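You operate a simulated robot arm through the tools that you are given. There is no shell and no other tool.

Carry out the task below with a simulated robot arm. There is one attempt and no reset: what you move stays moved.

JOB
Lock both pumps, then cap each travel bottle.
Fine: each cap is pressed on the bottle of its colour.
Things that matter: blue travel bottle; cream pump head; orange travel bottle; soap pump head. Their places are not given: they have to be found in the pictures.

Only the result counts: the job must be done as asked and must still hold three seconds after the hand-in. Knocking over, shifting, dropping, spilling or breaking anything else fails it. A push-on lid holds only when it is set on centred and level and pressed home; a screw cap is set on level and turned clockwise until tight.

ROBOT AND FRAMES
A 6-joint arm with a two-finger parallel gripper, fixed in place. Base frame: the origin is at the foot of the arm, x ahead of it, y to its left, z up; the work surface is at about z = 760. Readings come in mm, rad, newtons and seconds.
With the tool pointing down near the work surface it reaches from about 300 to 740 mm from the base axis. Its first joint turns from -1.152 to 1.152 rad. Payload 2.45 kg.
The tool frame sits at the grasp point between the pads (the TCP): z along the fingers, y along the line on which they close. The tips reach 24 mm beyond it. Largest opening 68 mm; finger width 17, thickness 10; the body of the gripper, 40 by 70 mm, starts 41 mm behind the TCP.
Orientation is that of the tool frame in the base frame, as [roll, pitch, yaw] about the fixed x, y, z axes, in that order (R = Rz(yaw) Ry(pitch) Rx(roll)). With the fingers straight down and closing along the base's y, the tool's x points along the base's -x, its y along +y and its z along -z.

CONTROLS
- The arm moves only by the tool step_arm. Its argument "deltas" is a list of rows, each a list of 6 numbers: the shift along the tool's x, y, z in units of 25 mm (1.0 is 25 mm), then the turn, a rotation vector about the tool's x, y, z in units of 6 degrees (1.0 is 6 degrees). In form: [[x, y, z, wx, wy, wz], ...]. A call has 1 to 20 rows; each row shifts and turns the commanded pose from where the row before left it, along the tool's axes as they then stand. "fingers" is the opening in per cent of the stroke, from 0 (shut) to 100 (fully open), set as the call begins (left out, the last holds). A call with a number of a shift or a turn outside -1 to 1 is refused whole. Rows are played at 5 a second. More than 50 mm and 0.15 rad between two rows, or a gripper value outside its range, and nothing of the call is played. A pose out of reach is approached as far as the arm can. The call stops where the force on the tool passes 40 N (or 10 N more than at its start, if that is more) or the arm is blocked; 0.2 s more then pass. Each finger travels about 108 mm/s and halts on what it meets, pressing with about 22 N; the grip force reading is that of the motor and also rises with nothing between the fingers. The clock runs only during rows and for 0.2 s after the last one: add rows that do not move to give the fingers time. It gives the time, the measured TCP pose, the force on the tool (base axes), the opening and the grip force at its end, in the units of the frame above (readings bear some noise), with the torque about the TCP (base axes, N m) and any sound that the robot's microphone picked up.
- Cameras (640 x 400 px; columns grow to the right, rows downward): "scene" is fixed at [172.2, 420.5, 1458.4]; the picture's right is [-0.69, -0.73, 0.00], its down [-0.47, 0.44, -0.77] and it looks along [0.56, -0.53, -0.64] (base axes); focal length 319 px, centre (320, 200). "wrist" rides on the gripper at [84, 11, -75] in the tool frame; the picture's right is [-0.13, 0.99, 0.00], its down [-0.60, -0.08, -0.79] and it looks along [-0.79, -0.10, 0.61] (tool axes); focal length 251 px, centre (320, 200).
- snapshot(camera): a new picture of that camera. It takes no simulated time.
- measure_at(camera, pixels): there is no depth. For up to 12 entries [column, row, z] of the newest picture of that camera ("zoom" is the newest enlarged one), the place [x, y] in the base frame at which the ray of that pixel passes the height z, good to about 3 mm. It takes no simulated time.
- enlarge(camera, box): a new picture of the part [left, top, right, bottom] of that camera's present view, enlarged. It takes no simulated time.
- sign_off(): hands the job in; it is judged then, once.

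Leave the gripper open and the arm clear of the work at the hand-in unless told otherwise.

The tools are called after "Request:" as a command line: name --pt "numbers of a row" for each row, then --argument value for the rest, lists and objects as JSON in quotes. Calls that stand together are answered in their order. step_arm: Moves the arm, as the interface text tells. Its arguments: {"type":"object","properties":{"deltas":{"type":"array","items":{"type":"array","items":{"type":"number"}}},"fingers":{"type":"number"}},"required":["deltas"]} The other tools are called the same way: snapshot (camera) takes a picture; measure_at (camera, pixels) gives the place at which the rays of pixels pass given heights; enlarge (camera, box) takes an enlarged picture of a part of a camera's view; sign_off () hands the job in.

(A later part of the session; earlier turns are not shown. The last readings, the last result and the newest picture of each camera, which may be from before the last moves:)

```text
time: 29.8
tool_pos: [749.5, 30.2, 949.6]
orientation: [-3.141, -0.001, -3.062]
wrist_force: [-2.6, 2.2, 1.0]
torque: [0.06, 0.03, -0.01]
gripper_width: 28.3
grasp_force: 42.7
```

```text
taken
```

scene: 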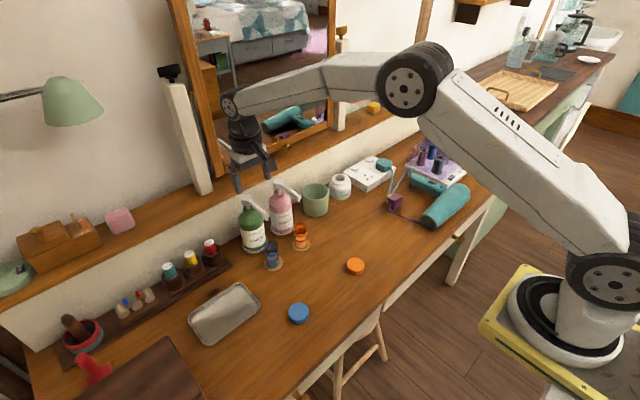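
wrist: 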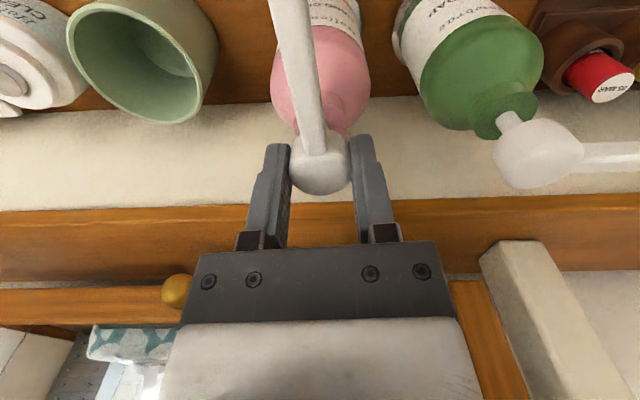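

Counter-clockwise is not blocked either, so I need more clues. I'll look closely at the collars and heads for any lock markings.

Request:
enlarge --camera "scene" --box '[225, 185, 275, 225]'

Request:
enlarge --camera "scene" --box '[260, 165, 310, 205]'

Request:
enlarge --camera "wrist" --box '[400, 60, 640, 210]'

Request:
enlarge --camera "wrist" --box '[260, 60, 380, 200]'

```text
10.00 times, centred on (250, 205) of scene
```

zoom: 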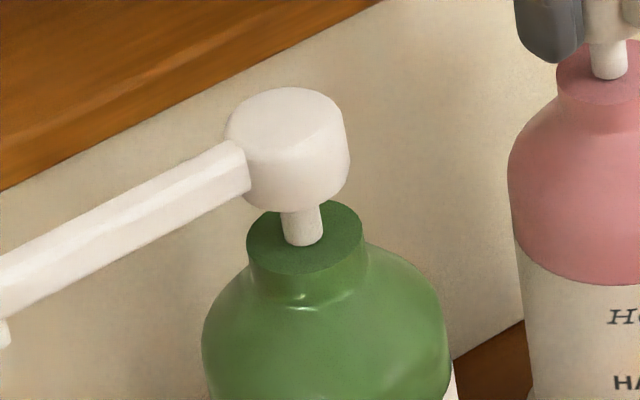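

```text
10.00 times, centred on (285, 185) of scene
```

zoom: 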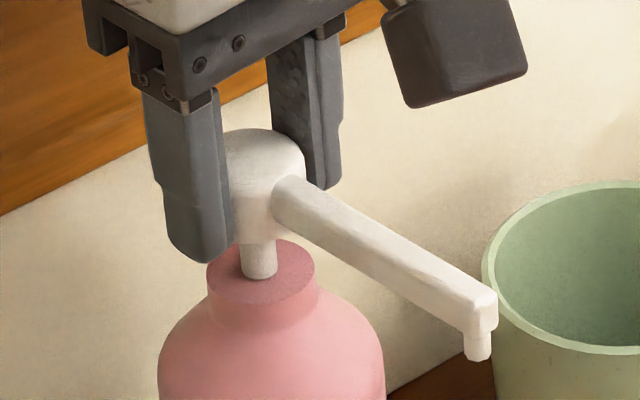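

```text
2.67 times, centred on (520, 135) of wrist
```

zoom: 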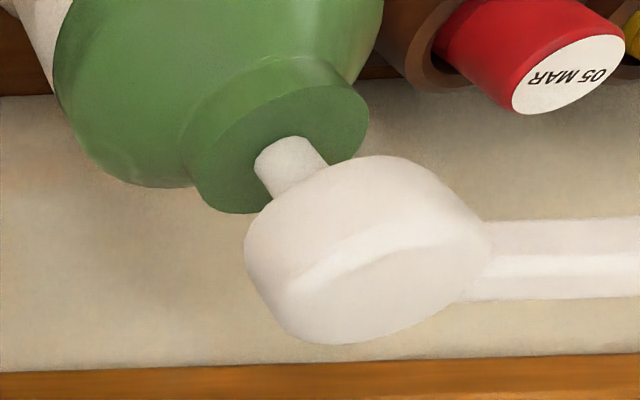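

```text
2.86 times, centred on (320, 130) of wrist
```

zoom: 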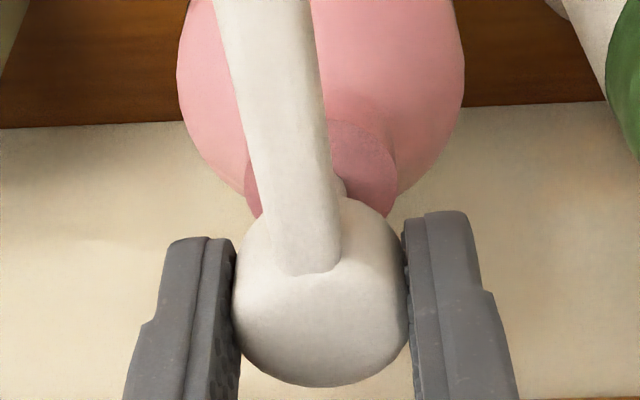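

No markings anywhere. I'll probe counter-clockwise a bit further on the cream head to learn its range, in small steps while watching the torque.

Request:
step_arm --pt "0 0 0 0 0 -0.5" --pt "0 0 0 0 0 -0.5" --pt "0 0 0 0 0 0"

Request:
enlarge --camera "wrist" --box '[260, 60, 380, 200]'

```text
time: 30.6
tool_pos: [748.5, 30.3, 949.2]
orientation: [3.141, 0.0, -2.957]
wrist_force: [-5.3, 3.5, 1.1]
torque: [0.12, 0.05, 0.0]
gripper_width: 28.3
grasp_force: 42.7
```

```text
2.86 times, centred on (320, 130) of wrist
```

zoom: 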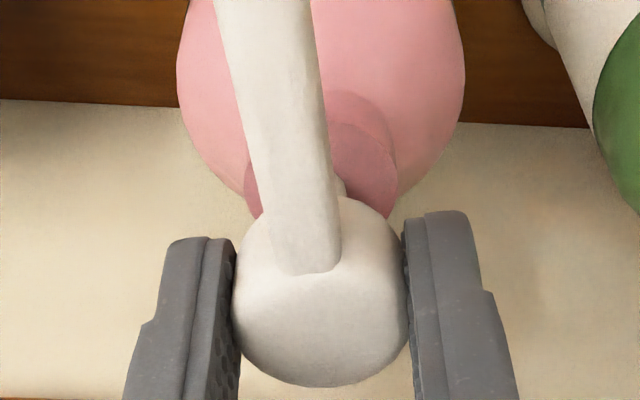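

Still free at about 11° counter-clockwise. I'll go on another 24° in that direction.

Request:
step_arm --pt "0 0 0 0 0 -0.5" --pt "0 0 0 0 0 -0.5" --pt "0 0 0 0 0 -0.5" --pt "0 0 0 0 0 -0.5" --pt "0 0 0 0 0 0"

Request:
snapshot --camera "wrist"

```text
time: 31.8
tool_pos: [749.2, 30.3, 948.9]
orientation: [-3.14, 0.0, -2.747]
wrist_force: [-3.8, 6.8, 0.5]
torque: [0.07, 0.1, 0.0]
gripper_width: 28.1
grasp_force: 43.3
```

```text
taken
```

wrist: 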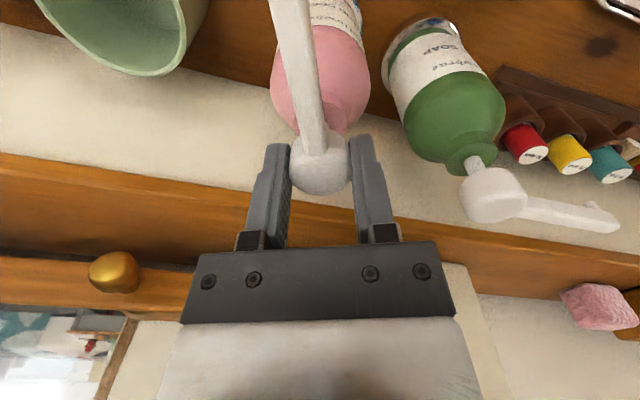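

Counter-clockwise is still free at about 23°. I'll turn back through the start direction and probe clockwise a few degrees beyond it, to see if that way is blocked for this pump.

Request:
step_arm --pt "0 0 0 0 0 0.6" --pt "0 0 0 0 0 0.6" --pt "0 0 0 0 0 0.6" --pt "0 0 0 0 0 0.6" --pt "0 0 0 0 0 0.6" --pt "0 0 0 0 0 0.6" --pt "0 0 0 0 0 0.5" --pt "0 0 0 0 0 0.5" --pt "0 0 0 0 0 0"

Request:
snapshot --camera "wrist"

```text
time: 33.8
tool_pos: [747.4, 30.7, 949.2]
orientation: [3.141, 0.0, 3.051]
wrist_force: [-5.8, 15.9, 0.9]
torque: [0.24, 0.22, 0.33]
gripper_width: 28.3
grasp_force: 42.5
```

```text
taken
```

wrist: 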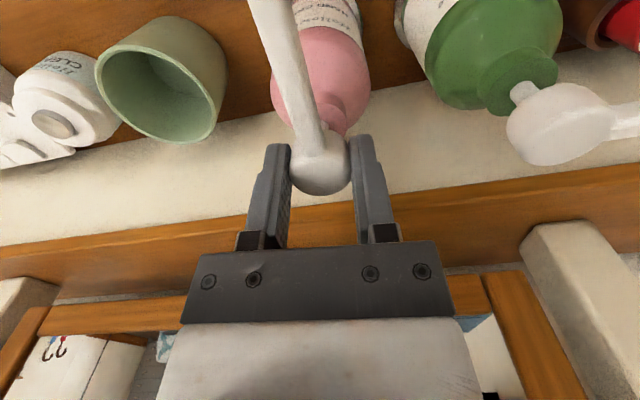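

Clockwise is blocked right at the start direction: the torque is 0.33 Nm and the nozzle stayed put while the pads slipped. So the cream pump locks the other way, counter-clockwise, swinging outward away from the soap pump. I'll turn it counter-clockwise now, starting with 24°.

Request:
step_arm --pt "0 0 0 0 0 -0.5" --pt "0 0 0 0 0 -0.5" --pt "0 0 0 0 0 -0.5" --pt "0 0 0 0 0 -0.5" --pt "0 0 0 0 0 -0.5" --pt "0 0 0 0 0 -0.5" --pt "0 0 0 0 0 0"

```text
time: 35.4
tool_pos: [748.5, 30.6, 949.5]
orientation: [-3.141, -0.001, -2.913]
wrist_force: [-10.6, 12.0, 0.4]
torque: [0.19, 0.22, 0.03]
gripper_width: 28.3
grasp_force: 42.7
```

Request:
step_arm --pt "0.024 0.038 0 0 0 0" --pt "0 0 0 0 0 -0.5" --pt "0 0 0 0 0 -0.5" --pt "0 0 0 0 0 -0.5" --pt "0 0 0 0 0 -0.5" --pt "0 0 0 0 0 0"

```text
time: 36.8
tool_pos: [748.9, 29.5, 949.4]
orientation: [-3.14, 0.006, -2.705]
wrist_force: [8.9, -2.0, 0.5]
torque: [0.01, -0.31, -0.02]
gripper_width: 28.4
grasp_force: 42.9
```

Forces are moderate. Continuing 24° more counter-clockwise.

Request:
step_arm --pt "0 0 0 0 0 -0.5" --pt "0 0 0 0 0 -0.5" --pt "0 0 0 0 0 -0.5" --pt "0 0 0 0 0 -0.5" --pt "0 0 0 0 0 -0.5" --pt "0 0 0 0 0 -0.5" --pt "0 0 0 0 0 0"

Request:
snapshot --camera "wrist"

```text
time: 38.4
tool_pos: [749.1, 30.3, 949.1]
orientation: [-3.14, 0.002, -2.391]
wrist_force: [15.1, -10.9, 0.4]
torque: [-0.16, -0.25, 0.01]
gripper_width: 28.2
grasp_force: 42.3
```

```text
taken
```

wrist: 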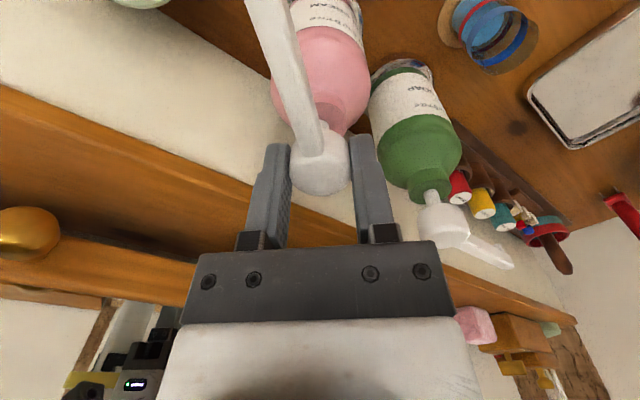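

Side force is (15, -11) N, so I'll shift about 1.5 mm to relieve it, then turn 18° more.

Request:
step_arm --pt "-0.01 -0.059 0 0 0 0" --pt "0 0 0 0 0 -0.5" --pt "0 0 0 0 0 -0.5" --pt "0 0 0 0 0 -0.5" --pt "0 0 0 0 0 -0.5" --pt "0 0 0 0 0 -0.5" --pt "0 0 0 0 0 -0.5" --pt "0 0 0 0 0 0"

```text
time: 40.2
tool_pos: [750.0, 28.0, 948.7]
orientation: [-3.14, 0.001, -2.076]
wrist_force: [3.6, -9.0, 0.4]
torque: [-0.15, -0.02, 0.0]
gripper_width: 28.4
grasp_force: 42.6
```

Request:
step_arm --pt "0.019 -0.024 0 0 0 0" --pt "0 0 0 0 0 -0.5" --pt "0 0 0 0 0 -0.5" --pt "0 0 0 0 0 -0.5" --pt "0 0 0 0 0 -0.5" --pt "0 0 0 0 0 -0.5" --pt "0 0 0 0 0 -0.5" --pt "0 0 0 0 0 0"

Request:
snapshot --camera "wrist"

Request:
enlarge --camera "scene" --box '[210, 150, 330, 270]'

```text
time: 42.0
tool_pos: [749.7, 29.8, 948.5]
orientation: [-3.14, 0.001, -1.763]
wrist_force: [5.9, 0.3, 1.2]
torque: [0.02, -0.16, 0.03]
gripper_width: 28.1
grasp_force: 42.9
```

```text
taken
```

wrist: 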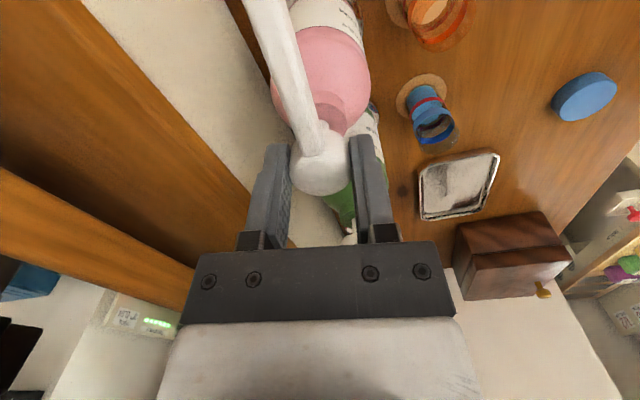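

```text
3.33 times, centred on (270, 210) of scene
```

zoom: 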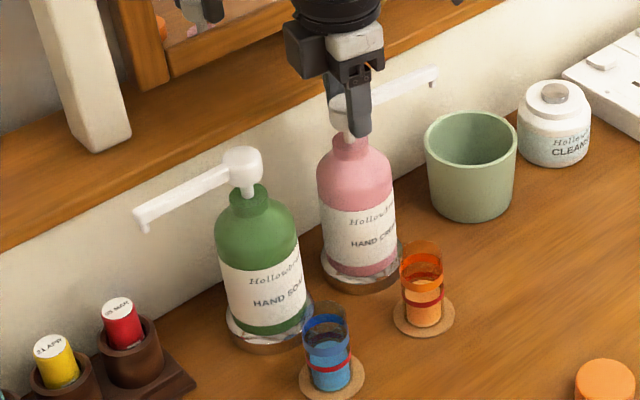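

The cream nozzle now points to -y, nearly a quarter turn. I'll continue a few degrees to feel the stop.

Request:
step_arm --pt "0 0 0 0 0 -0.4" --pt "0 0 0 0 0 -0.4" --pt "0 0 0 0 0 0"

```text
time: 42.8
tool_pos: [748.8, 29.4, 948.3]
orientation: [-3.141, 0.0, -1.679]
wrist_force: [7.4, 3.2, 0.7]
torque: [0.12, -0.12, -0.02]
gripper_width: 28.3
grasp_force: 43.1
```

Request:
step_arm --pt "0 0 0 0 0 -0.4" --pt "0 0 0 0 0 -0.4" --pt "0 0 0 0 0 0"

Request:
snapshot --camera "wrist"

```text
time: 43.6
tool_pos: [749.6, 28.0, 948.5]
orientation: [-3.141, 0.0, -1.595]
wrist_force: [2.5, -1.3, 1.6]
torque: [0.08, -0.05, -0.42]
gripper_width: 28.2
grasp_force: 43.1
```

```text
taken
```

wrist: 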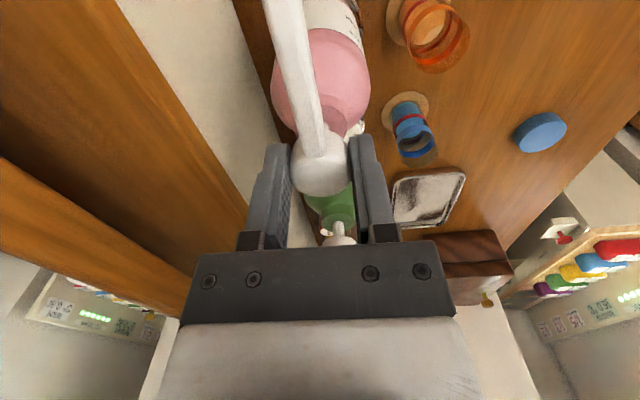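

At the counter-clockwise stop the torque is -0.42 Nm and the nozzle no longer follows, so the cream pump is at its locked end. I'll release and rise straight up.

Request:
step_arm --pt "0 0 0 0 0 0" --pt "0 0 0 0 0 0" --pt "0 0 0 0 0 0" --pt "0 0 -0.8 0 0 0" --pt "0 0 -0.8 0 0 0" --pt "0 0 -0.8 0 0 0" --pt "0 0 -0.8 0 0 0" --fingers 100

Request:
snapshot --camera "scene"

Request:
enlarge --camera "scene" --box '[210, 150, 330, 270]'

```text
time: 45.2
tool_pos: [749.5, 30.3, 1029.1]
orientation: [-3.139, 0.001, -1.599]
wrist_force: [0.0, 0.2, -0.1]
torque: [-0.01, 0.03, 0.0]
gripper_width: 67.8
grasp_force: 0.0
```

```text
taken
```

scene: 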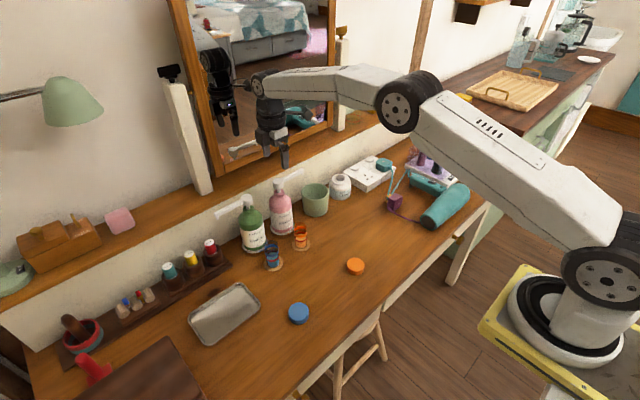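

```text
3.33 times, centred on (270, 210) of scene
```

zoom: 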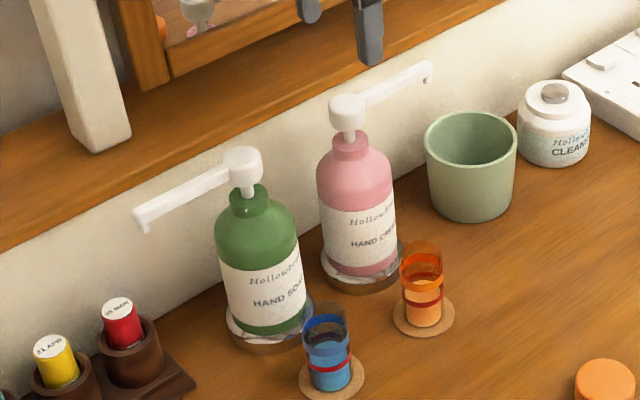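

Both nozzles now point outward and both bottles stand unmoved. Next are the caps. I'll turn the wrist back to yaw π at this height.

Request:
step_arm --pt "0 0 0 0 0 0.982" --pt "0 0 0 0 0 0.982" --pt "0 0 0 0 0 0.982" --pt "0 0 0 0 0 0.982" --pt "0 0 0 0 0 0.982" --pt "0 0 0 0 0 0.982" --pt "0 0 0 0 0 0.982" --pt "0 0 0 0 0 0.982" --pt "0 0 0 0 0 0.982" --pt "0 0 0 0 0 0.982" --pt "0 0 0 0 0 0.982" --pt "0 0 0 0 0 0.982" --pt "0 0 0 0 0 0.982" --pt "0 0 0 0 0 0.982" --pt "0 0 0 0 0 0.982" --pt "0 0 0 0 0 0"

```text
time: 48.6
tool_pos: [751.1, 26.9, 1029.4]
orientation: [-3.141, 0.001, -3.141]
wrist_force: [-0.3, -0.4, -0.3]
torque: [-0.01, 0.02, 0.02]
gripper_width: 68.0
grasp_force: 0.0
```

Yaw restored. I'll pull back to about (560,80,980) to view the travel bottles closely with the wrist camera.

Request:
step_arm --pt "0.764 0.212 0 0 0 0" --pt "0.764 0.212 0 0 0 0" --pt "0.764 0.212 0 0 0 0" --pt "0.764 0.212 0 0 0 0" --pt "0.764 0.212 0.33 0 0 0" --pt "0.764 0.212 0.33 0 0 0" --pt "0.764 0.212 0.33 0 0 0" --pt "0.764 0.212 0.33 0 0 0" --pt "0.764 0.212 0.33 0 0 0" --pt "0.764 0.212 0.33 0 0 0" --pt "0 0 0 0 0 0"

Request:
snapshot --camera "wrist"

Request:
enlarge --camera "wrist" --box '[260, 60, 400, 150]'

```text
time: 51.0
tool_pos: [557.8, 80.2, 980.4]
orientation: [-3.14, 0.002, -3.138]
wrist_force: [-0.2, 0.1, 0.1]
torque: [0.0, -0.01, 0.0]
gripper_width: 68.0
grasp_force: 0.0
```

```text
taken
```

wrist: 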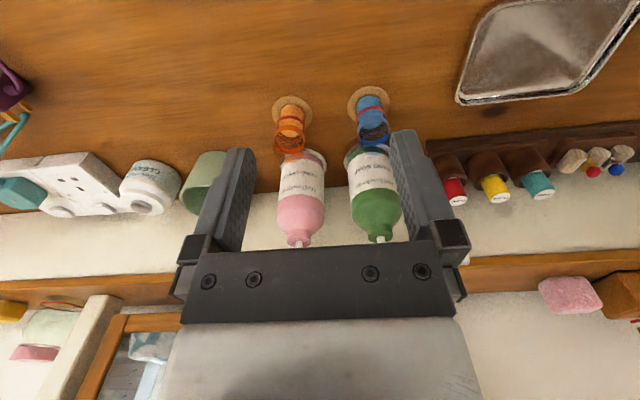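

```text
4.44 times, centred on (330, 105) of wrist
```

zoom: 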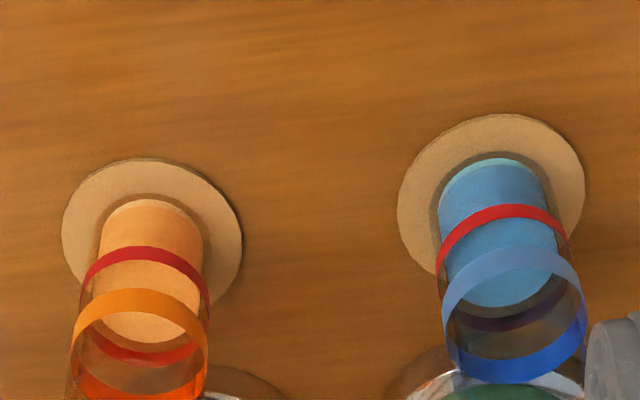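

Now I'll move over to the blue cap at about (501,178), stopping at z ≈ 880 for a closer look.

Request:
step_arm --pt "0.285 0.49 0.5 0 0 0" --pt "0.285 0.49 0.5 0 0 0" --pt "0.285 0.49 0.5 0 0 0" --pt "0.285 0.49 0.5 0 0 0" --pt "0.285 0.49 0.5 0 0 0" --pt "0.285 0.49 0.5 0 0 0" --pt "0.285 0.49 0.5 0 0 0" --pt "0.285 0.49 0.5 0 0 0" --pt "0 0 0 0 0 0"

Request:
snapshot --camera "wrist"

Request:
enlarge --camera "wrist" --box '[260, 20, 380, 120]'

```text
time: 53.0
tool_pos: [501.3, 178.6, 879.5]
orientation: [3.141, 0.003, -3.138]
wrist_force: [0.4, 0.3, 0.5]
torque: [-0.01, 0.02, 0.0]
gripper_width: 68.0
grasp_force: 0.1
```

```text
taken
```

wrist: 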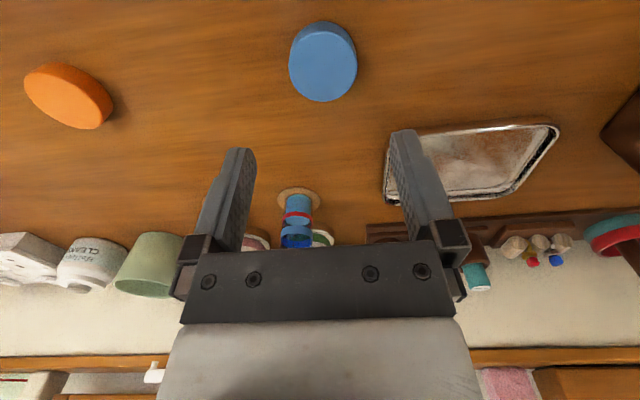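

```text
4.00 times, centred on (320, 70) of wrist
```

zoom: 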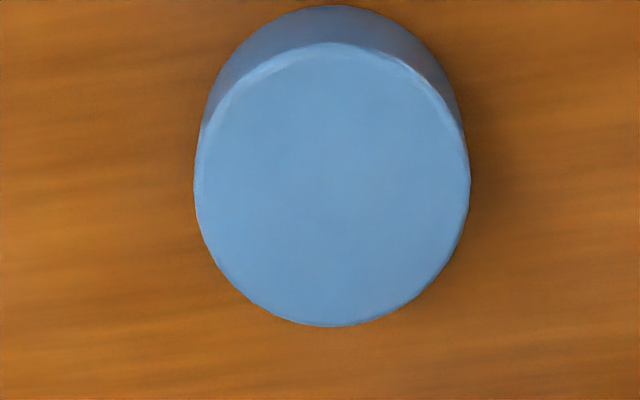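

Request:
measure_at --camera "zoom" --pixels '[[335, 5, 760], [335, 42, 770], [335, 42, 775], [335, 42, 780], [332, 185, 775], [332, 185, 780], [193, 185, 777], [470, 185, 777], [332, 327, 777], [332, 42, 777]]'

```text
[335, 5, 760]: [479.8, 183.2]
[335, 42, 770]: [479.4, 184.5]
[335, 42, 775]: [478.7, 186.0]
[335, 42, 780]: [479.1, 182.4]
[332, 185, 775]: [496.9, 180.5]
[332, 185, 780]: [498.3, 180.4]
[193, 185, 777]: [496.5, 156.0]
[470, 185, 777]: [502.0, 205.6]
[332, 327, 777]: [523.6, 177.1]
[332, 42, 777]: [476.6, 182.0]
```

The blue cap centre averages to about (500,180), about 48 mm wide and 15–18 mm tall. I'll lower to TCP z ≈ 788 (tips about 4 mm above the table) with the fingers open around it.

Request:
step_arm --pt "0.04 0.05 0.6 0 0 0" --pt "0 0 0.6 0 0 0" --pt "0 0 0.6 0 0 0" --pt "0 0 0.6 0 0 0" --pt "0 0 0.6 0 0 0" --pt "0 0 0.4 0 0 0" --pt "0 0 0.26 0 0 0" --pt "0 0 0 0 0 0" --fingers 100

Request:
snapshot --camera "wrist"

Request:
enlarge --camera "scene" --box '[250, 240, 370, 340]'

```text
time: 54.8
tool_pos: [499.5, 179.2, 788.8]
orientation: [3.141, 0.001, -3.139]
wrist_force: [-0.9, 0.2, -0.6]
torque: [0.02, 0.0, 0.03]
gripper_width: 68.0
grasp_force: 0.0
```

```text
taken
```

wrist: 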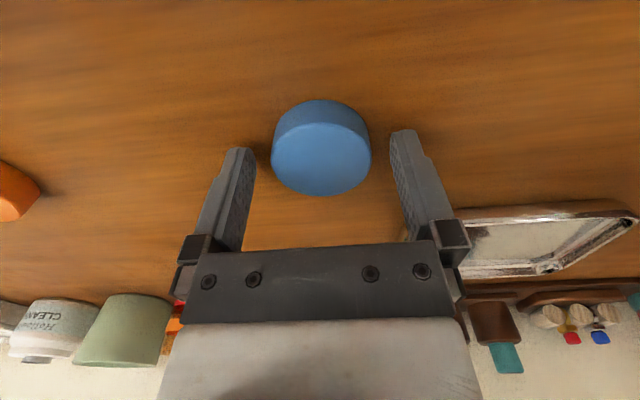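

```text
4.00 times, centred on (310, 290) of scene
```

zoom: 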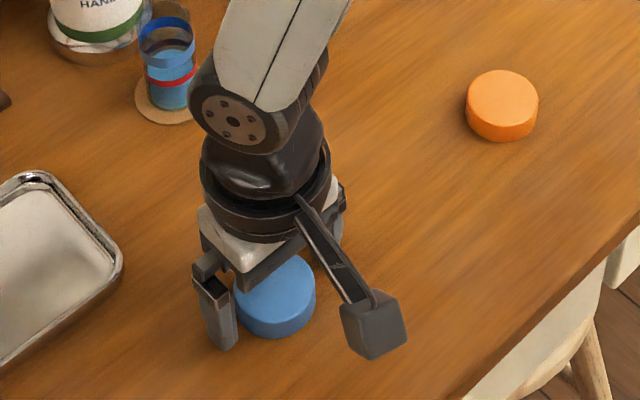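

The cap lies midway between the fingers. Closing on it.

Request:
step_arm --pt "0 0 0 0 0 0" --pt "0 0 0 0 0 0" --pt "0 0 0 0 0 0" --pt "0 0 0 0 0 0" --fingers 0

Request:
enlarge --camera "wrist" --box '[220, 70, 420, 250]'

```text
time: 55.8
tool_pos: [500.0, 179.6, 788.5]
orientation: [3.141, 0.004, -3.138]
wrist_force: [0.8, 0.0, -0.2]
torque: [0.0, -0.01, -0.02]
gripper_width: 46.2
grasp_force: 22.4
```

```text
2.22 times, centred on (320, 160) of wrist
```

zoom: 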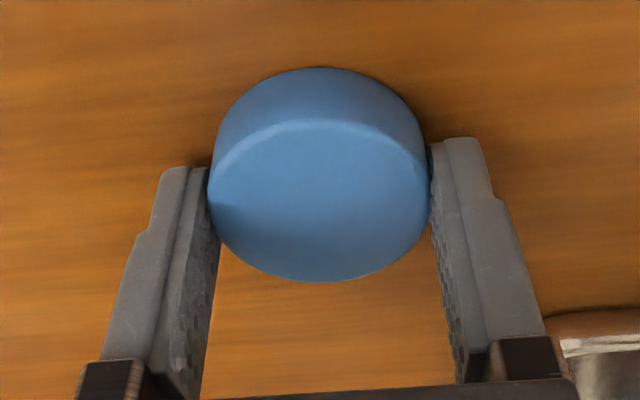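

Gripped at 46.2 mm. To know how the cap sits along the tool's x I'll measure its rim repeatedly in this zoom and average out the noise.

Request:
measure_at --camera "zoom" --pixels '[[319, 282, 777], [319, 282, 777], [319, 282, 777], [319, 282, 777], [319, 282, 777], [319, 282, 777], [319, 67, 760], [319, 67, 760], [319, 67, 760], [319, 67, 760], [319, 67, 760], [319, 67, 760]]'

Request:
measure_at --camera "zoom" --pixels '[[208, 195, 777], [208, 195, 777], [208, 195, 777], [430, 195, 777], [430, 195, 777], [430, 195, 777], [319, 122, 777], [319, 122, 777], [319, 122, 777], [319, 122, 780], [319, 122, 780], [319, 122, 780]]'

```text
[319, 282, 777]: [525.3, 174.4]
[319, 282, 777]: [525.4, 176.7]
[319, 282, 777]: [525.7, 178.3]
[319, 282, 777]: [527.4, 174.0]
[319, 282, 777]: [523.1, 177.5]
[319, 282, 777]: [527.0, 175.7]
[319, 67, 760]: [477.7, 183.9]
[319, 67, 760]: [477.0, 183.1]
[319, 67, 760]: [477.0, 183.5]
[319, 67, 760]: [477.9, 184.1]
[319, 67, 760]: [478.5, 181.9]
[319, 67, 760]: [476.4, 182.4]
```

```text
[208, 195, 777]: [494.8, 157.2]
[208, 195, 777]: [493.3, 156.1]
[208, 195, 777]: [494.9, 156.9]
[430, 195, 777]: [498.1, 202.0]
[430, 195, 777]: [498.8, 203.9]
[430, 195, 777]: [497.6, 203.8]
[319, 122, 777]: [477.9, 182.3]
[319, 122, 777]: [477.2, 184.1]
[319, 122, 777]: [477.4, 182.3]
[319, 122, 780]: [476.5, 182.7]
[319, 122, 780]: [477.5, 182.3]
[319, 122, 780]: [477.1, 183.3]
```

The cap centre comes out at (500.5,180), within a millimetre of the TCP, and its height is about 18.5 mm. I'll lift it straight up to z ≈ 960 and carry it towards the blue bottle, to about (650,130).

Request:
step_arm --pt "0 0 -0.3 0 0 0" --pt "0 0 -0.7 0 0 0" --pt "0 0 -1 0 0 0" --pt "0 0 -1 0 0 0" --pt "0 0 -1 0 0 0" --pt "0 0 -1 0 0 0" --pt "0 0 -1 0 0 0" --pt "0 0 -0.86 0 0 0" --pt "-0.75 -0.25 0 0 0 0" --pt "-0.75 -0.25 0 0 0 0" --pt "-0.75 -0.25 0 0 0 0" --pt "-0.75 -0.25 0 0 0 0" --pt "-0.75 -0.25 0 0 0 0" --pt "-0.75 -0.25 0 0 0 0" --pt "-0.75 -0.25 0 0 0 0" --pt "-0.75 -0.25 0 0 0 0" --pt "0 0 0 0 0 0"

Request:
snapshot --camera "wrist"

Request:
enlarge --camera "wrist" --box '[250, 0, 390, 110]'

```text
time: 59.4
tool_pos: [650.7, 130.9, 959.7]
orientation: [3.141, 0.003, -3.138]
wrist_force: [0.0, -0.2, -1.3]
torque: [-0.03, -0.01, 0.02]
gripper_width: 46.3
grasp_force: 22.5
```

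```text
taken
```

wrist: 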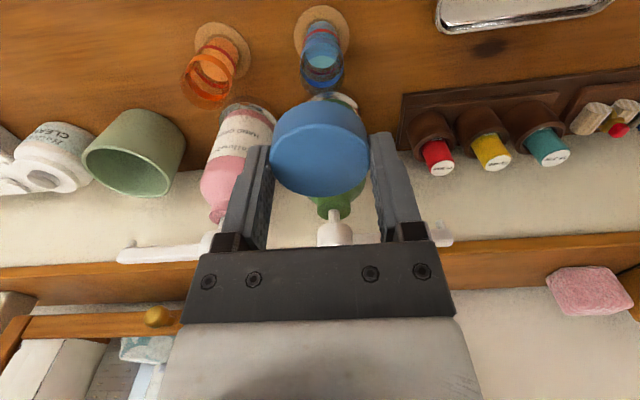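

```text
3.64 times, centred on (320, 55) of wrist
```

zoom: 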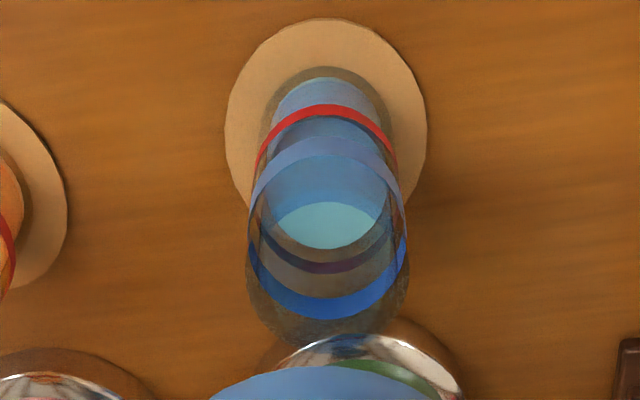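

I see the blue bottle on its coaster from nearly above. I'll measure coaster and bottle features repeatedly to average the noise.

Request:
measure_at --camera "zoom" --pixels '[[325, 18, 762], [325, 18, 762], [325, 18, 762], [325, 18, 762], [225, 112, 762], [225, 112, 762], [428, 112, 762], [428, 112, 762], [325, 66, 764], [325, 66, 764], [325, 66, 764], [325, 66, 764]]'

Request:
measure_at --camera "zoom" --pixels '[[247, 262, 842], [247, 262, 842], [247, 262, 842], [409, 262, 842], [409, 262, 842], [409, 262, 842], [330, 345, 842], [330, 345, 842], [330, 345, 842], [328, 320, 826], [328, 320, 826], [328, 320, 826]]'

Request:
measure_at --camera "zoom" --pixels '[[327, 158, 826], [327, 158, 826], [327, 158, 826], [327, 138, 816], [327, 138, 816], [327, 138, 816], [328, 297, 816], [328, 297, 816], [328, 297, 816], [249, 230, 820], [407, 230, 820], [407, 230, 820]]'

```text
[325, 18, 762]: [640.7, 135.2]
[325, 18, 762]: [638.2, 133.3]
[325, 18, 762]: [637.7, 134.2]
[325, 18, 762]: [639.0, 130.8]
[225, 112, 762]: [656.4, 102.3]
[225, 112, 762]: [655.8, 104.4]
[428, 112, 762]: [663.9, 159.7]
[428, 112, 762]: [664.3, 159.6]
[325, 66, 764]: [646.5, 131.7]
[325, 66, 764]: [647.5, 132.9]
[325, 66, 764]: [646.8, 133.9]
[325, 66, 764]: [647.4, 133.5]
```

```text
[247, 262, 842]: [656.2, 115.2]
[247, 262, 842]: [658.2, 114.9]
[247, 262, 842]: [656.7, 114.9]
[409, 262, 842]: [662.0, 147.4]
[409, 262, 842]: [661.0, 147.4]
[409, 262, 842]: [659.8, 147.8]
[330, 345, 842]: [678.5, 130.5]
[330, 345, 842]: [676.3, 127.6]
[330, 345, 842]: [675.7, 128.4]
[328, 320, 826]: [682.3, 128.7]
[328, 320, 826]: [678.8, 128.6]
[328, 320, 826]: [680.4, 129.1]
```

```text
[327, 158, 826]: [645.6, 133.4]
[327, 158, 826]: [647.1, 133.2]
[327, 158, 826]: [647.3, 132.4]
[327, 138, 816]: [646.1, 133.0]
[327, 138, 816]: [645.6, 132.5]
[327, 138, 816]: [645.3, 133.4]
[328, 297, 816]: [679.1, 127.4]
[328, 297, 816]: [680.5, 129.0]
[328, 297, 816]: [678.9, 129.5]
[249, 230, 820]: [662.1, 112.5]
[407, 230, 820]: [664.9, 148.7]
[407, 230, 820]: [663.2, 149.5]
```

The bottle axis averages to about (663.5,131), with the ring edges at roughly z 812–826 and the rim near z 838. I'll move over it and lower until the cap's bottom is about 20 mm above the rim, then check alignment in both views.

Request:
step_arm --pt "-0.25 0 0.3 0 0 0" --pt "-0.25 0 0.5 0 0 0" --pt "0 0 0.5 0 0 0" --pt "0 0 0.5 0 0 0" --pt "0 0 0.5 0 0 0" --pt "0 0 0.5 0 0 0" --pt "0 0 0 0 0 0"

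Request:
snapshot --camera "wrist"

Request:
enlarge --camera "scene" --box '[240, 200, 310, 280]'

Request:
enlarge --camera "wrist" --box '[250, 30, 390, 210]'

```text
time: 61.0
tool_pos: [663.4, 130.8, 889.1]
orientation: [-3.141, 0.003, -3.138]
wrist_force: [-0.6, -0.2, -0.5]
torque: [0.01, -0.04, 0.01]
gripper_width: 46.5
grasp_force: 22.0
```

```text
taken
```

wrist: 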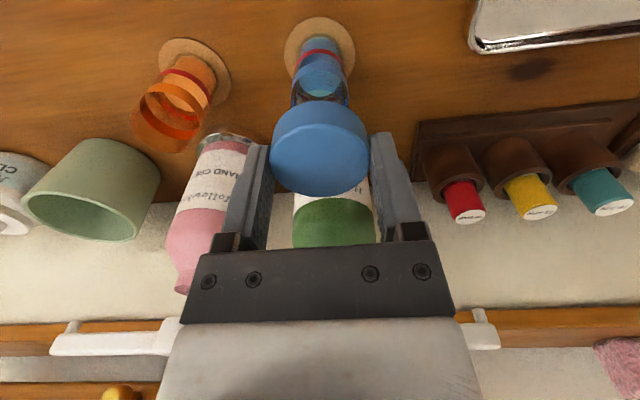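

```text
5.00 times, centred on (275, 240) of scene
```

zoom: 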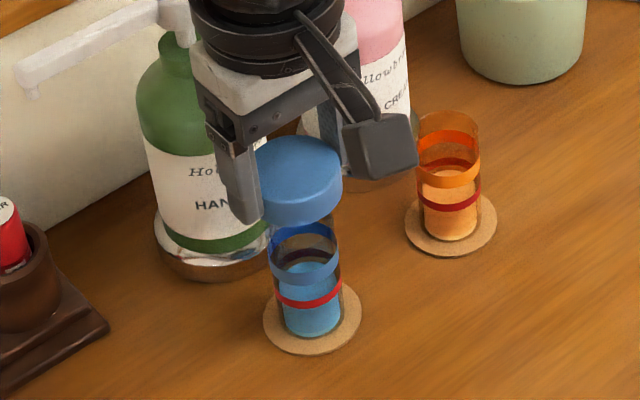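

```text
2.22 times, centred on (320, 120) of wrist
```

zoom: 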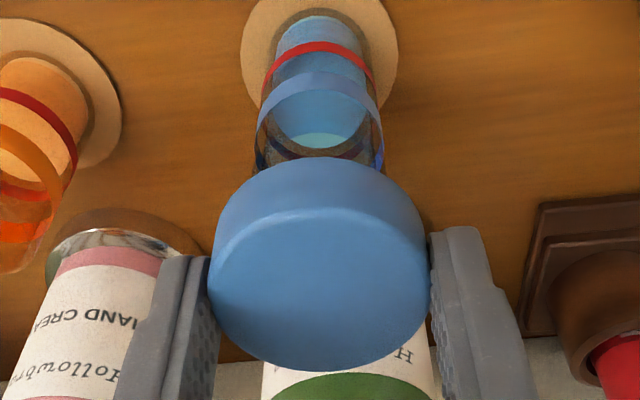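

In the wrist view the cap axis and the bottle axis line up at column 320. I'll zoom tighter in the scene view to check the other direction.

Request:
enlarge --camera "scene" --box '[255, 222, 300, 274]'

```text
7.69 times, centred on (278, 248) of scene
```

zoom: 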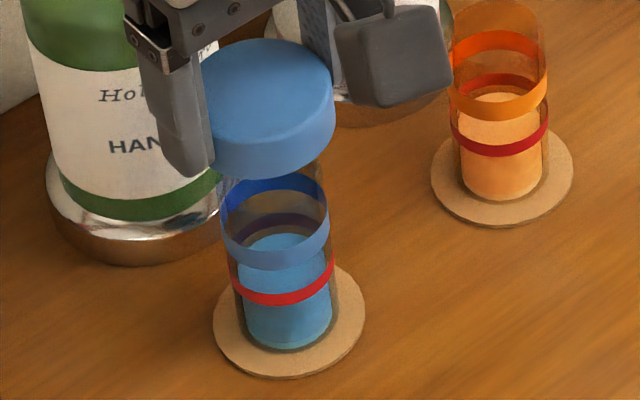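

Request:
enlarge --camera "scene" --box '[260, 224, 300, 250]'

```text
15.38 times, centred on (280, 237) of scene
```

zoom: 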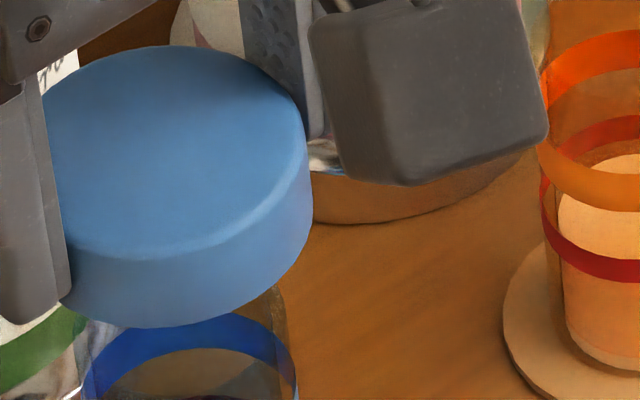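

Relative to the bottle, the cap looks about 1 mm to the right in the scene view and centred in the wrist view. I'll nudge it slightly (+0.8,+0.3 mm) and lower to TCP z ≈ 873, with the cap bottom just above the rim.

Request:
step_arm --pt "-0.032 0.012 0.2 0 0 0" --pt "0 0 0.2 0 0 0" --pt "0 0 0.2 0 0 0" --pt "0 0 0 0 0 0"

Request:
enlarge --camera "scene" --box '[255, 222, 300, 274]'

Request:
enlarge --camera "wrist" --box '[250, 30, 390, 210]'

```text
time: 62.0
tool_pos: [664.2, 131.2, 874.6]
orientation: [3.141, 0.002, -3.139]
wrist_force: [-0.4, 0.8, -0.2]
torque: [0.0, 0.03, -0.02]
gripper_width: 46.4
grasp_force: 22.1
```

```text
7.69 times, centred on (278, 248) of scene
```

zoom: 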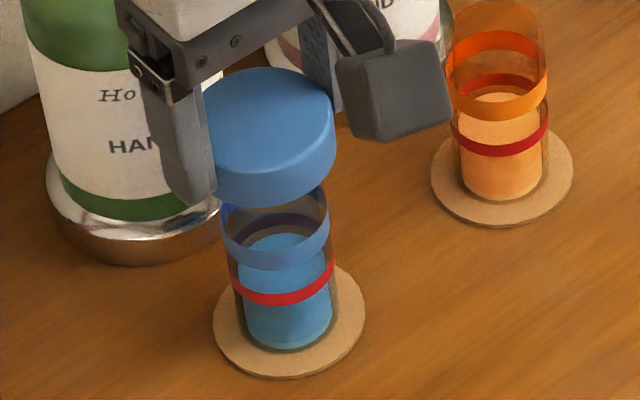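

```text
2.22 times, centred on (320, 120) of wrist
```

zoom: 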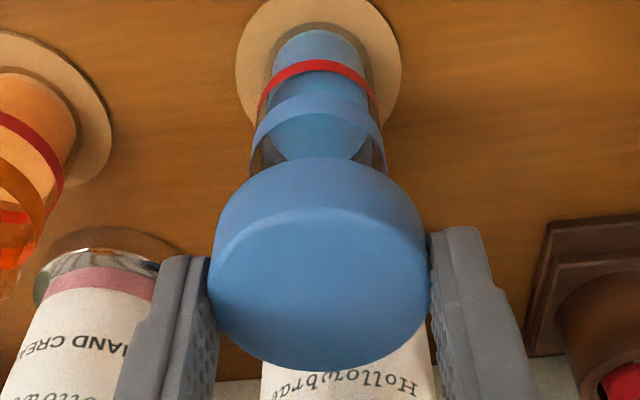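

Very close in both views; the bottle is about 0.6 mm toward -y of the cap in the wrist view. I'll correct by half a millimetre and lower in small steps, watching the force.

Request:
step_arm --pt "-0.02 -0.02 0 0 0 0" --pt "0 0 0.05 0 0 0" --pt "0 0 0.05 0 0 0" --pt "0 0 0.05 0 0 0" --pt "0 0 0.05 0 0 0" --pt "0 0 0 0 0 0"

```text
time: 63.4
tool_pos: [664.9, 130.6, 870.2]
orientation: [-3.141, 0.001, -3.14]
wrist_force: [0.2, -0.1, 0.2]
torque: [-0.04, 0.0, 0.03]
gripper_width: 46.4
grasp_force: 22.0
```

No contact yet at z 870. I'll continue down in 1 mm steps.

Request:
step_arm --pt "0 0 0.04 0 0 0" --pt "0 0 0.04 0 0 0" --pt "0 0 0.04 0 0 0" --pt "0 0 0 0 0 0"

Request:
enlarge --camera "scene" --box '[255, 222, 300, 274]'

```text
time: 64.4
tool_pos: [664.7, 130.5, 867.9]
orientation: [3.141, 0.001, -3.138]
wrist_force: [0.7, 0.6, -0.1]
torque: [0.01, 0.0, 0.0]
gripper_width: 46.3
grasp_force: 22.4
```

```text
7.69 times, centred on (278, 248) of scene
```

zoom: 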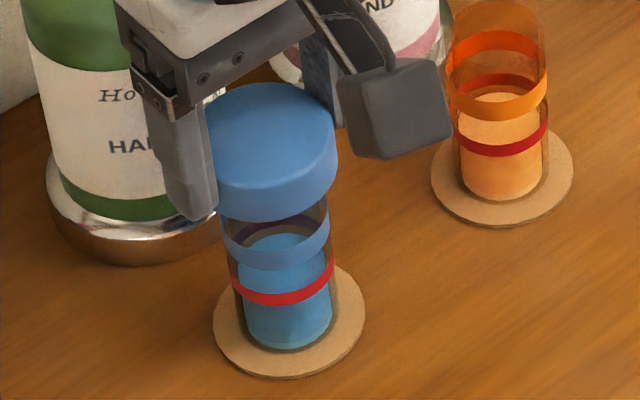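

Still no contact (cap bottom near z 839). Continuing down.

Request:
step_arm --pt "0 0 0.04 0 0 0" --pt "0 0 0.04 0 0 0" --pt "0 0 0.04 0 0 0" --pt "0 0 0 0 0 0"

```text
time: 65.4
tool_pos: [663.9, 130.7, 864.7]
orientation: [3.141, 0.0, -3.137]
wrist_force: [0.7, -1.0, 0.1]
torque: [0.01, 0.01, 0.0]
gripper_width: 46.3
grasp_force: 21.5
```

Request:
step_arm --pt "0 0 0.04 0 0 0" --pt "0 0 0.04 0 0 0" --pt "0 0 0.04 0 0 0" --pt "0 0 0 0 0 0"

Request:
enlarge --camera "scene" --box '[255, 222, 300, 274]'

Request:
enlarge --camera "wrist" --box '[250, 30, 390, 210]'

```text
time: 66.4
tool_pos: [664.7, 130.9, 862.1]
orientation: [3.14, 0.003, -3.136]
wrist_force: [-0.5, -0.2, -0.2]
torque: [-0.04, 0.0, -0.02]
gripper_width: 46.4
grasp_force: 22.0
```

```text
7.69 times, centred on (278, 248) of scene
```

zoom: 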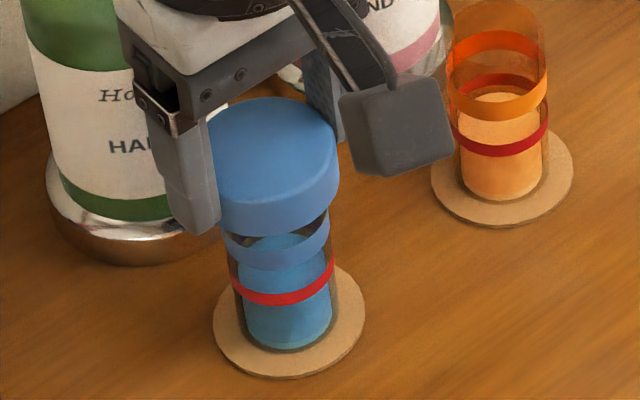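

```text
2.22 times, centred on (320, 120) of wrist
```

zoom: 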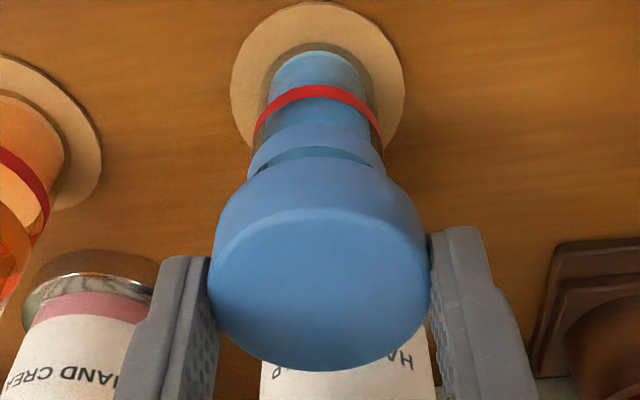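

Cap bottom is near z 833 with no contact force. The bottle is about 0.7 mm toward -y relative to the cap, so I'll correct that slightly and keep lowering.

Request:
step_arm --pt "-0.015 -0.025 0 0 0 0" --pt "0 0 0.04 0 0 0" --pt "0 0 0.04 0 0 0" --pt "0 0 0.04 0 0 0" --pt "0 0 0 0 0 0"

```text
time: 67.6
tool_pos: [664.6, 130.3, 857.9]
orientation: [-3.14, 0.0, -3.14]
wrist_force: [-0.1, -0.4, 0.1]
torque: [0.01, 0.03, 0.02]
gripper_width: 46.4
grasp_force: 22.1
```

Request:
step_arm --pt "0 0 0.04 0 0 0" --pt "0 0 0.04 0 0 0" --pt "0 0 0 0 0 0"

Request:
enlarge --camera "scene" --box '[255, 222, 300, 274]'

```text
time: 68.4
tool_pos: [664.6, 128.8, 855.9]
orientation: [-3.141, 0.0, -3.138]
wrist_force: [-0.7, -0.5, -0.6]
torque: [0.02, 0.04, -0.01]
gripper_width: 46.3
grasp_force: 22.1
```

```text
7.69 times, centred on (278, 248) of scene
```

zoom: 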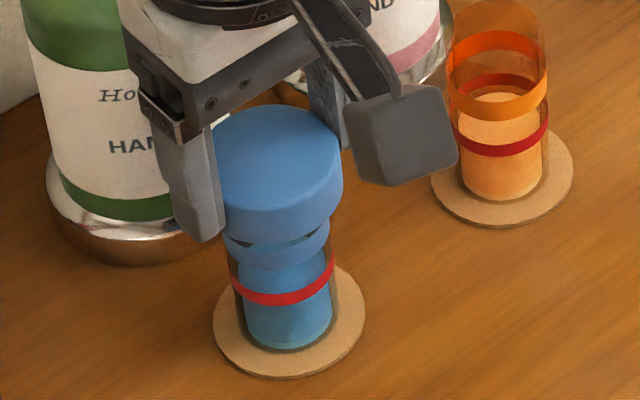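

Request:
enlarge --camera "wrist" --box '[250, 20, 390, 210]'

Request:
enlarge --camera "scene" --box '[260, 230, 296, 262]'

```text
2.11 times, centred on (320, 115) of wrist
```

zoom: 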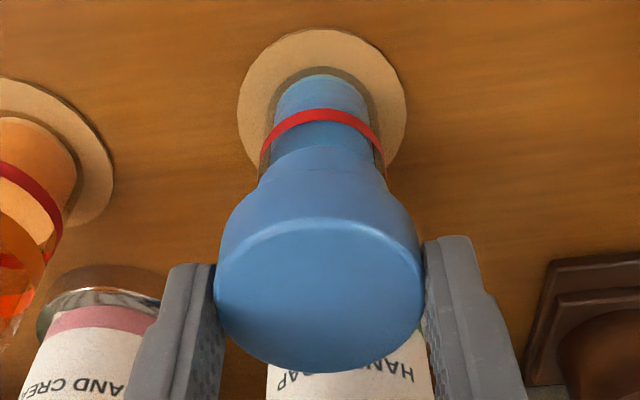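

```text
12.50 times, centred on (278, 246) of scene
```

zoom: 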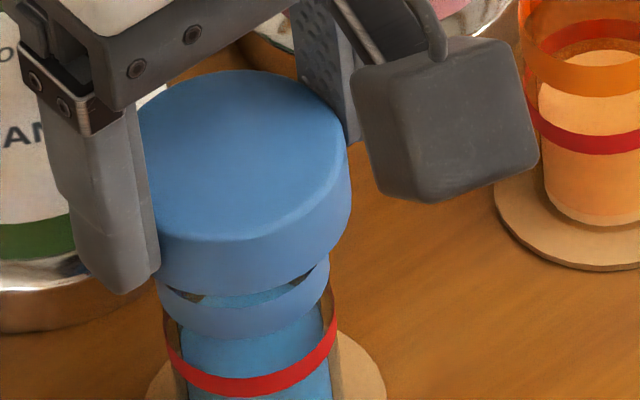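

The cap now sits about 0.8 mm toward -y of the bottle in both views, so I'll nudge +0.8 mm in y and continue down in 1 mm steps.

Request:
step_arm --pt "0 0.032 0 0 0 0" --pt "0 0 0.04 0 0 0" --pt "0 0 0.04 0 0 0" --pt "0 0 0 0 0 0"

```text
time: 69.4
tool_pos: [664.3, 130.8, 854.3]
orientation: [-3.142, 0.0, -3.139]
wrist_force: [-0.1, 0.1, -0.1]
torque: [0.01, 0.0, -0.02]
gripper_width: 46.1
grasp_force: 22.4
```

Request:
step_arm --pt "0 0 0.04 0 0 0" --pt "0 0 0.04 0 0 0" --pt "0 0 0 0 0 0"

Request:
enlarge --camera "scene" --box '[260, 230, 296, 262]'

Request:
enlarge --camera "wrist" --box '[250, 20, 390, 210]'

```text
time: 70.2
tool_pos: [665.0, 129.7, 852.1]
orientation: [-3.141, 0.001, -3.138]
wrist_force: [0.1, -0.5, -0.7]
torque: [-0.01, 0.04, 0.01]
gripper_width: 46.3
grasp_force: 22.0
```

```text
12.50 times, centred on (278, 246) of scene
```

zoom: 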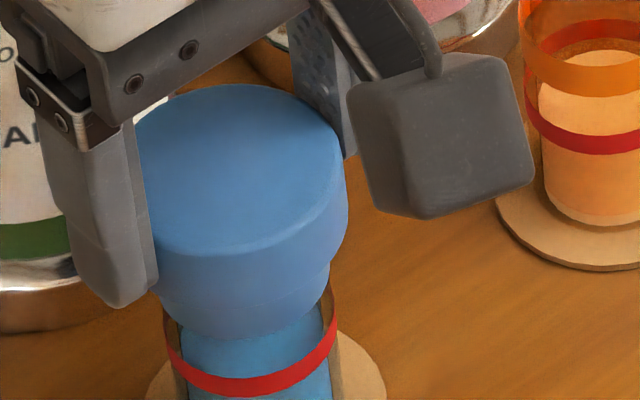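

```text
2.11 times, centred on (320, 115) of wrist
```

zoom: 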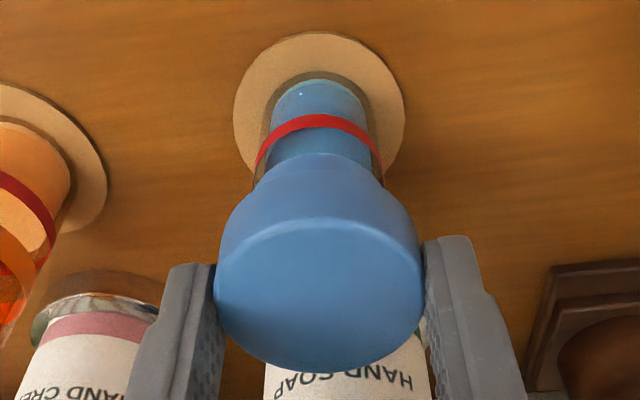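

Well aligned now in both views; the cap has slid down to the ring without force. Continuing down until contact.

Request:
step_arm --pt "0 0 0.04 0 0 0" --pt "0 0 0.04 0 0 0" --pt "0 0 0 0 0 0"

```text
time: 71.0
tool_pos: [665.9, 130.4, 848.6]
orientation: [-3.141, 0.003, -3.137]
wrist_force: [0.2, 0.5, 0.7]
torque: [-0.02, -0.01, -0.01]
gripper_width: 46.1
grasp_force: 22.4
```

Request:
step_arm --pt "0 0 0.04 0 0 0" --pt "0 0 0.04 0 0 0" --pt "0 0 0 0 0 0"

Request:
enlarge --camera "scene" --box '[255, 222, 300, 274]'

Request:
enlarge --camera "wrist" --box '[250, 20, 390, 210]'

```text
time: 71.8
tool_pos: [665.9, 130.5, 849.5]
orientation: [3.14, 0.002, -3.138]
wrist_force: [-5.6, -0.9, 12.6]
torque: [-0.11, 0.45, 0.0]
gripper_width: 46.3
grasp_force: 21.9
heard: snap
```

```text
7.69 times, centred on (278, 248) of scene
```

zoom: 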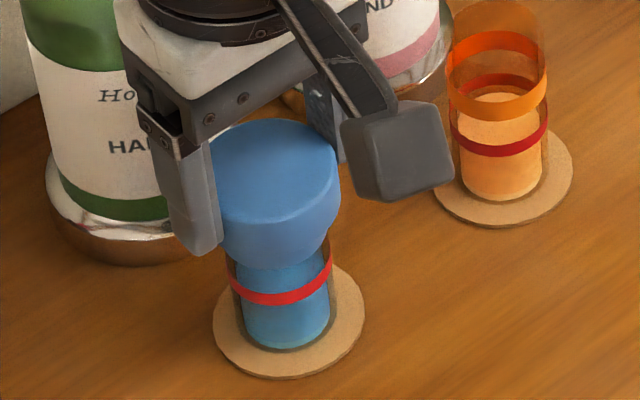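

```text
2.11 times, centred on (320, 115) of wrist
```

zoom: 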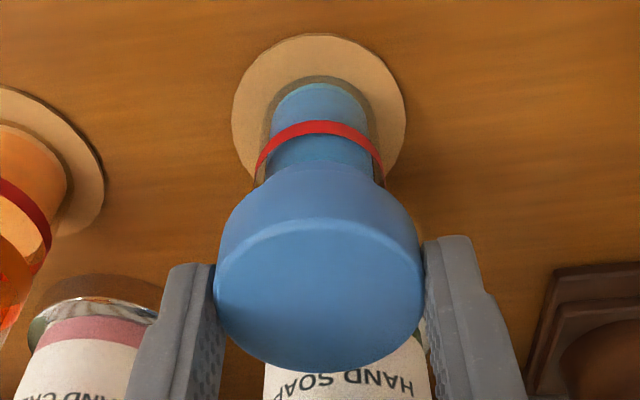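

I heard a snap, with 12.6 N upward force: the cap snapped on. There is -5.6 N in x, so I'll ease about 0.6 mm toward -x before releasing.

Request:
step_arm --pt "0.025 0 0 0 0 0" --pt "0 0 0 0 0 0"

```text
time: 72.4
tool_pos: [665.5, 130.2, 848.5]
orientation: [3.14, 0.005, -3.138]
wrist_force: [-0.1, -0.6, 15.7]
torque: [-0.15, 0.0, 0.0]
gripper_width: 46.3
grasp_force: 22.2
```

Side forces are gone and the push is straight down at 15.7 N. I'll press a touch more (0.8 mm) to make sure it is home.

Request:
step_arm --pt "0 0 0.03 0 0 0" --pt "0 0 0 0 0 0"

```text
time: 73.0
tool_pos: [665.8, 130.6, 848.4]
orientation: [3.141, 0.007, -3.138]
wrist_force: [1.8, -0.9, 21.4]
torque: [-0.12, -0.07, -0.01]
gripper_width: 46.3
grasp_force: 22.0
```

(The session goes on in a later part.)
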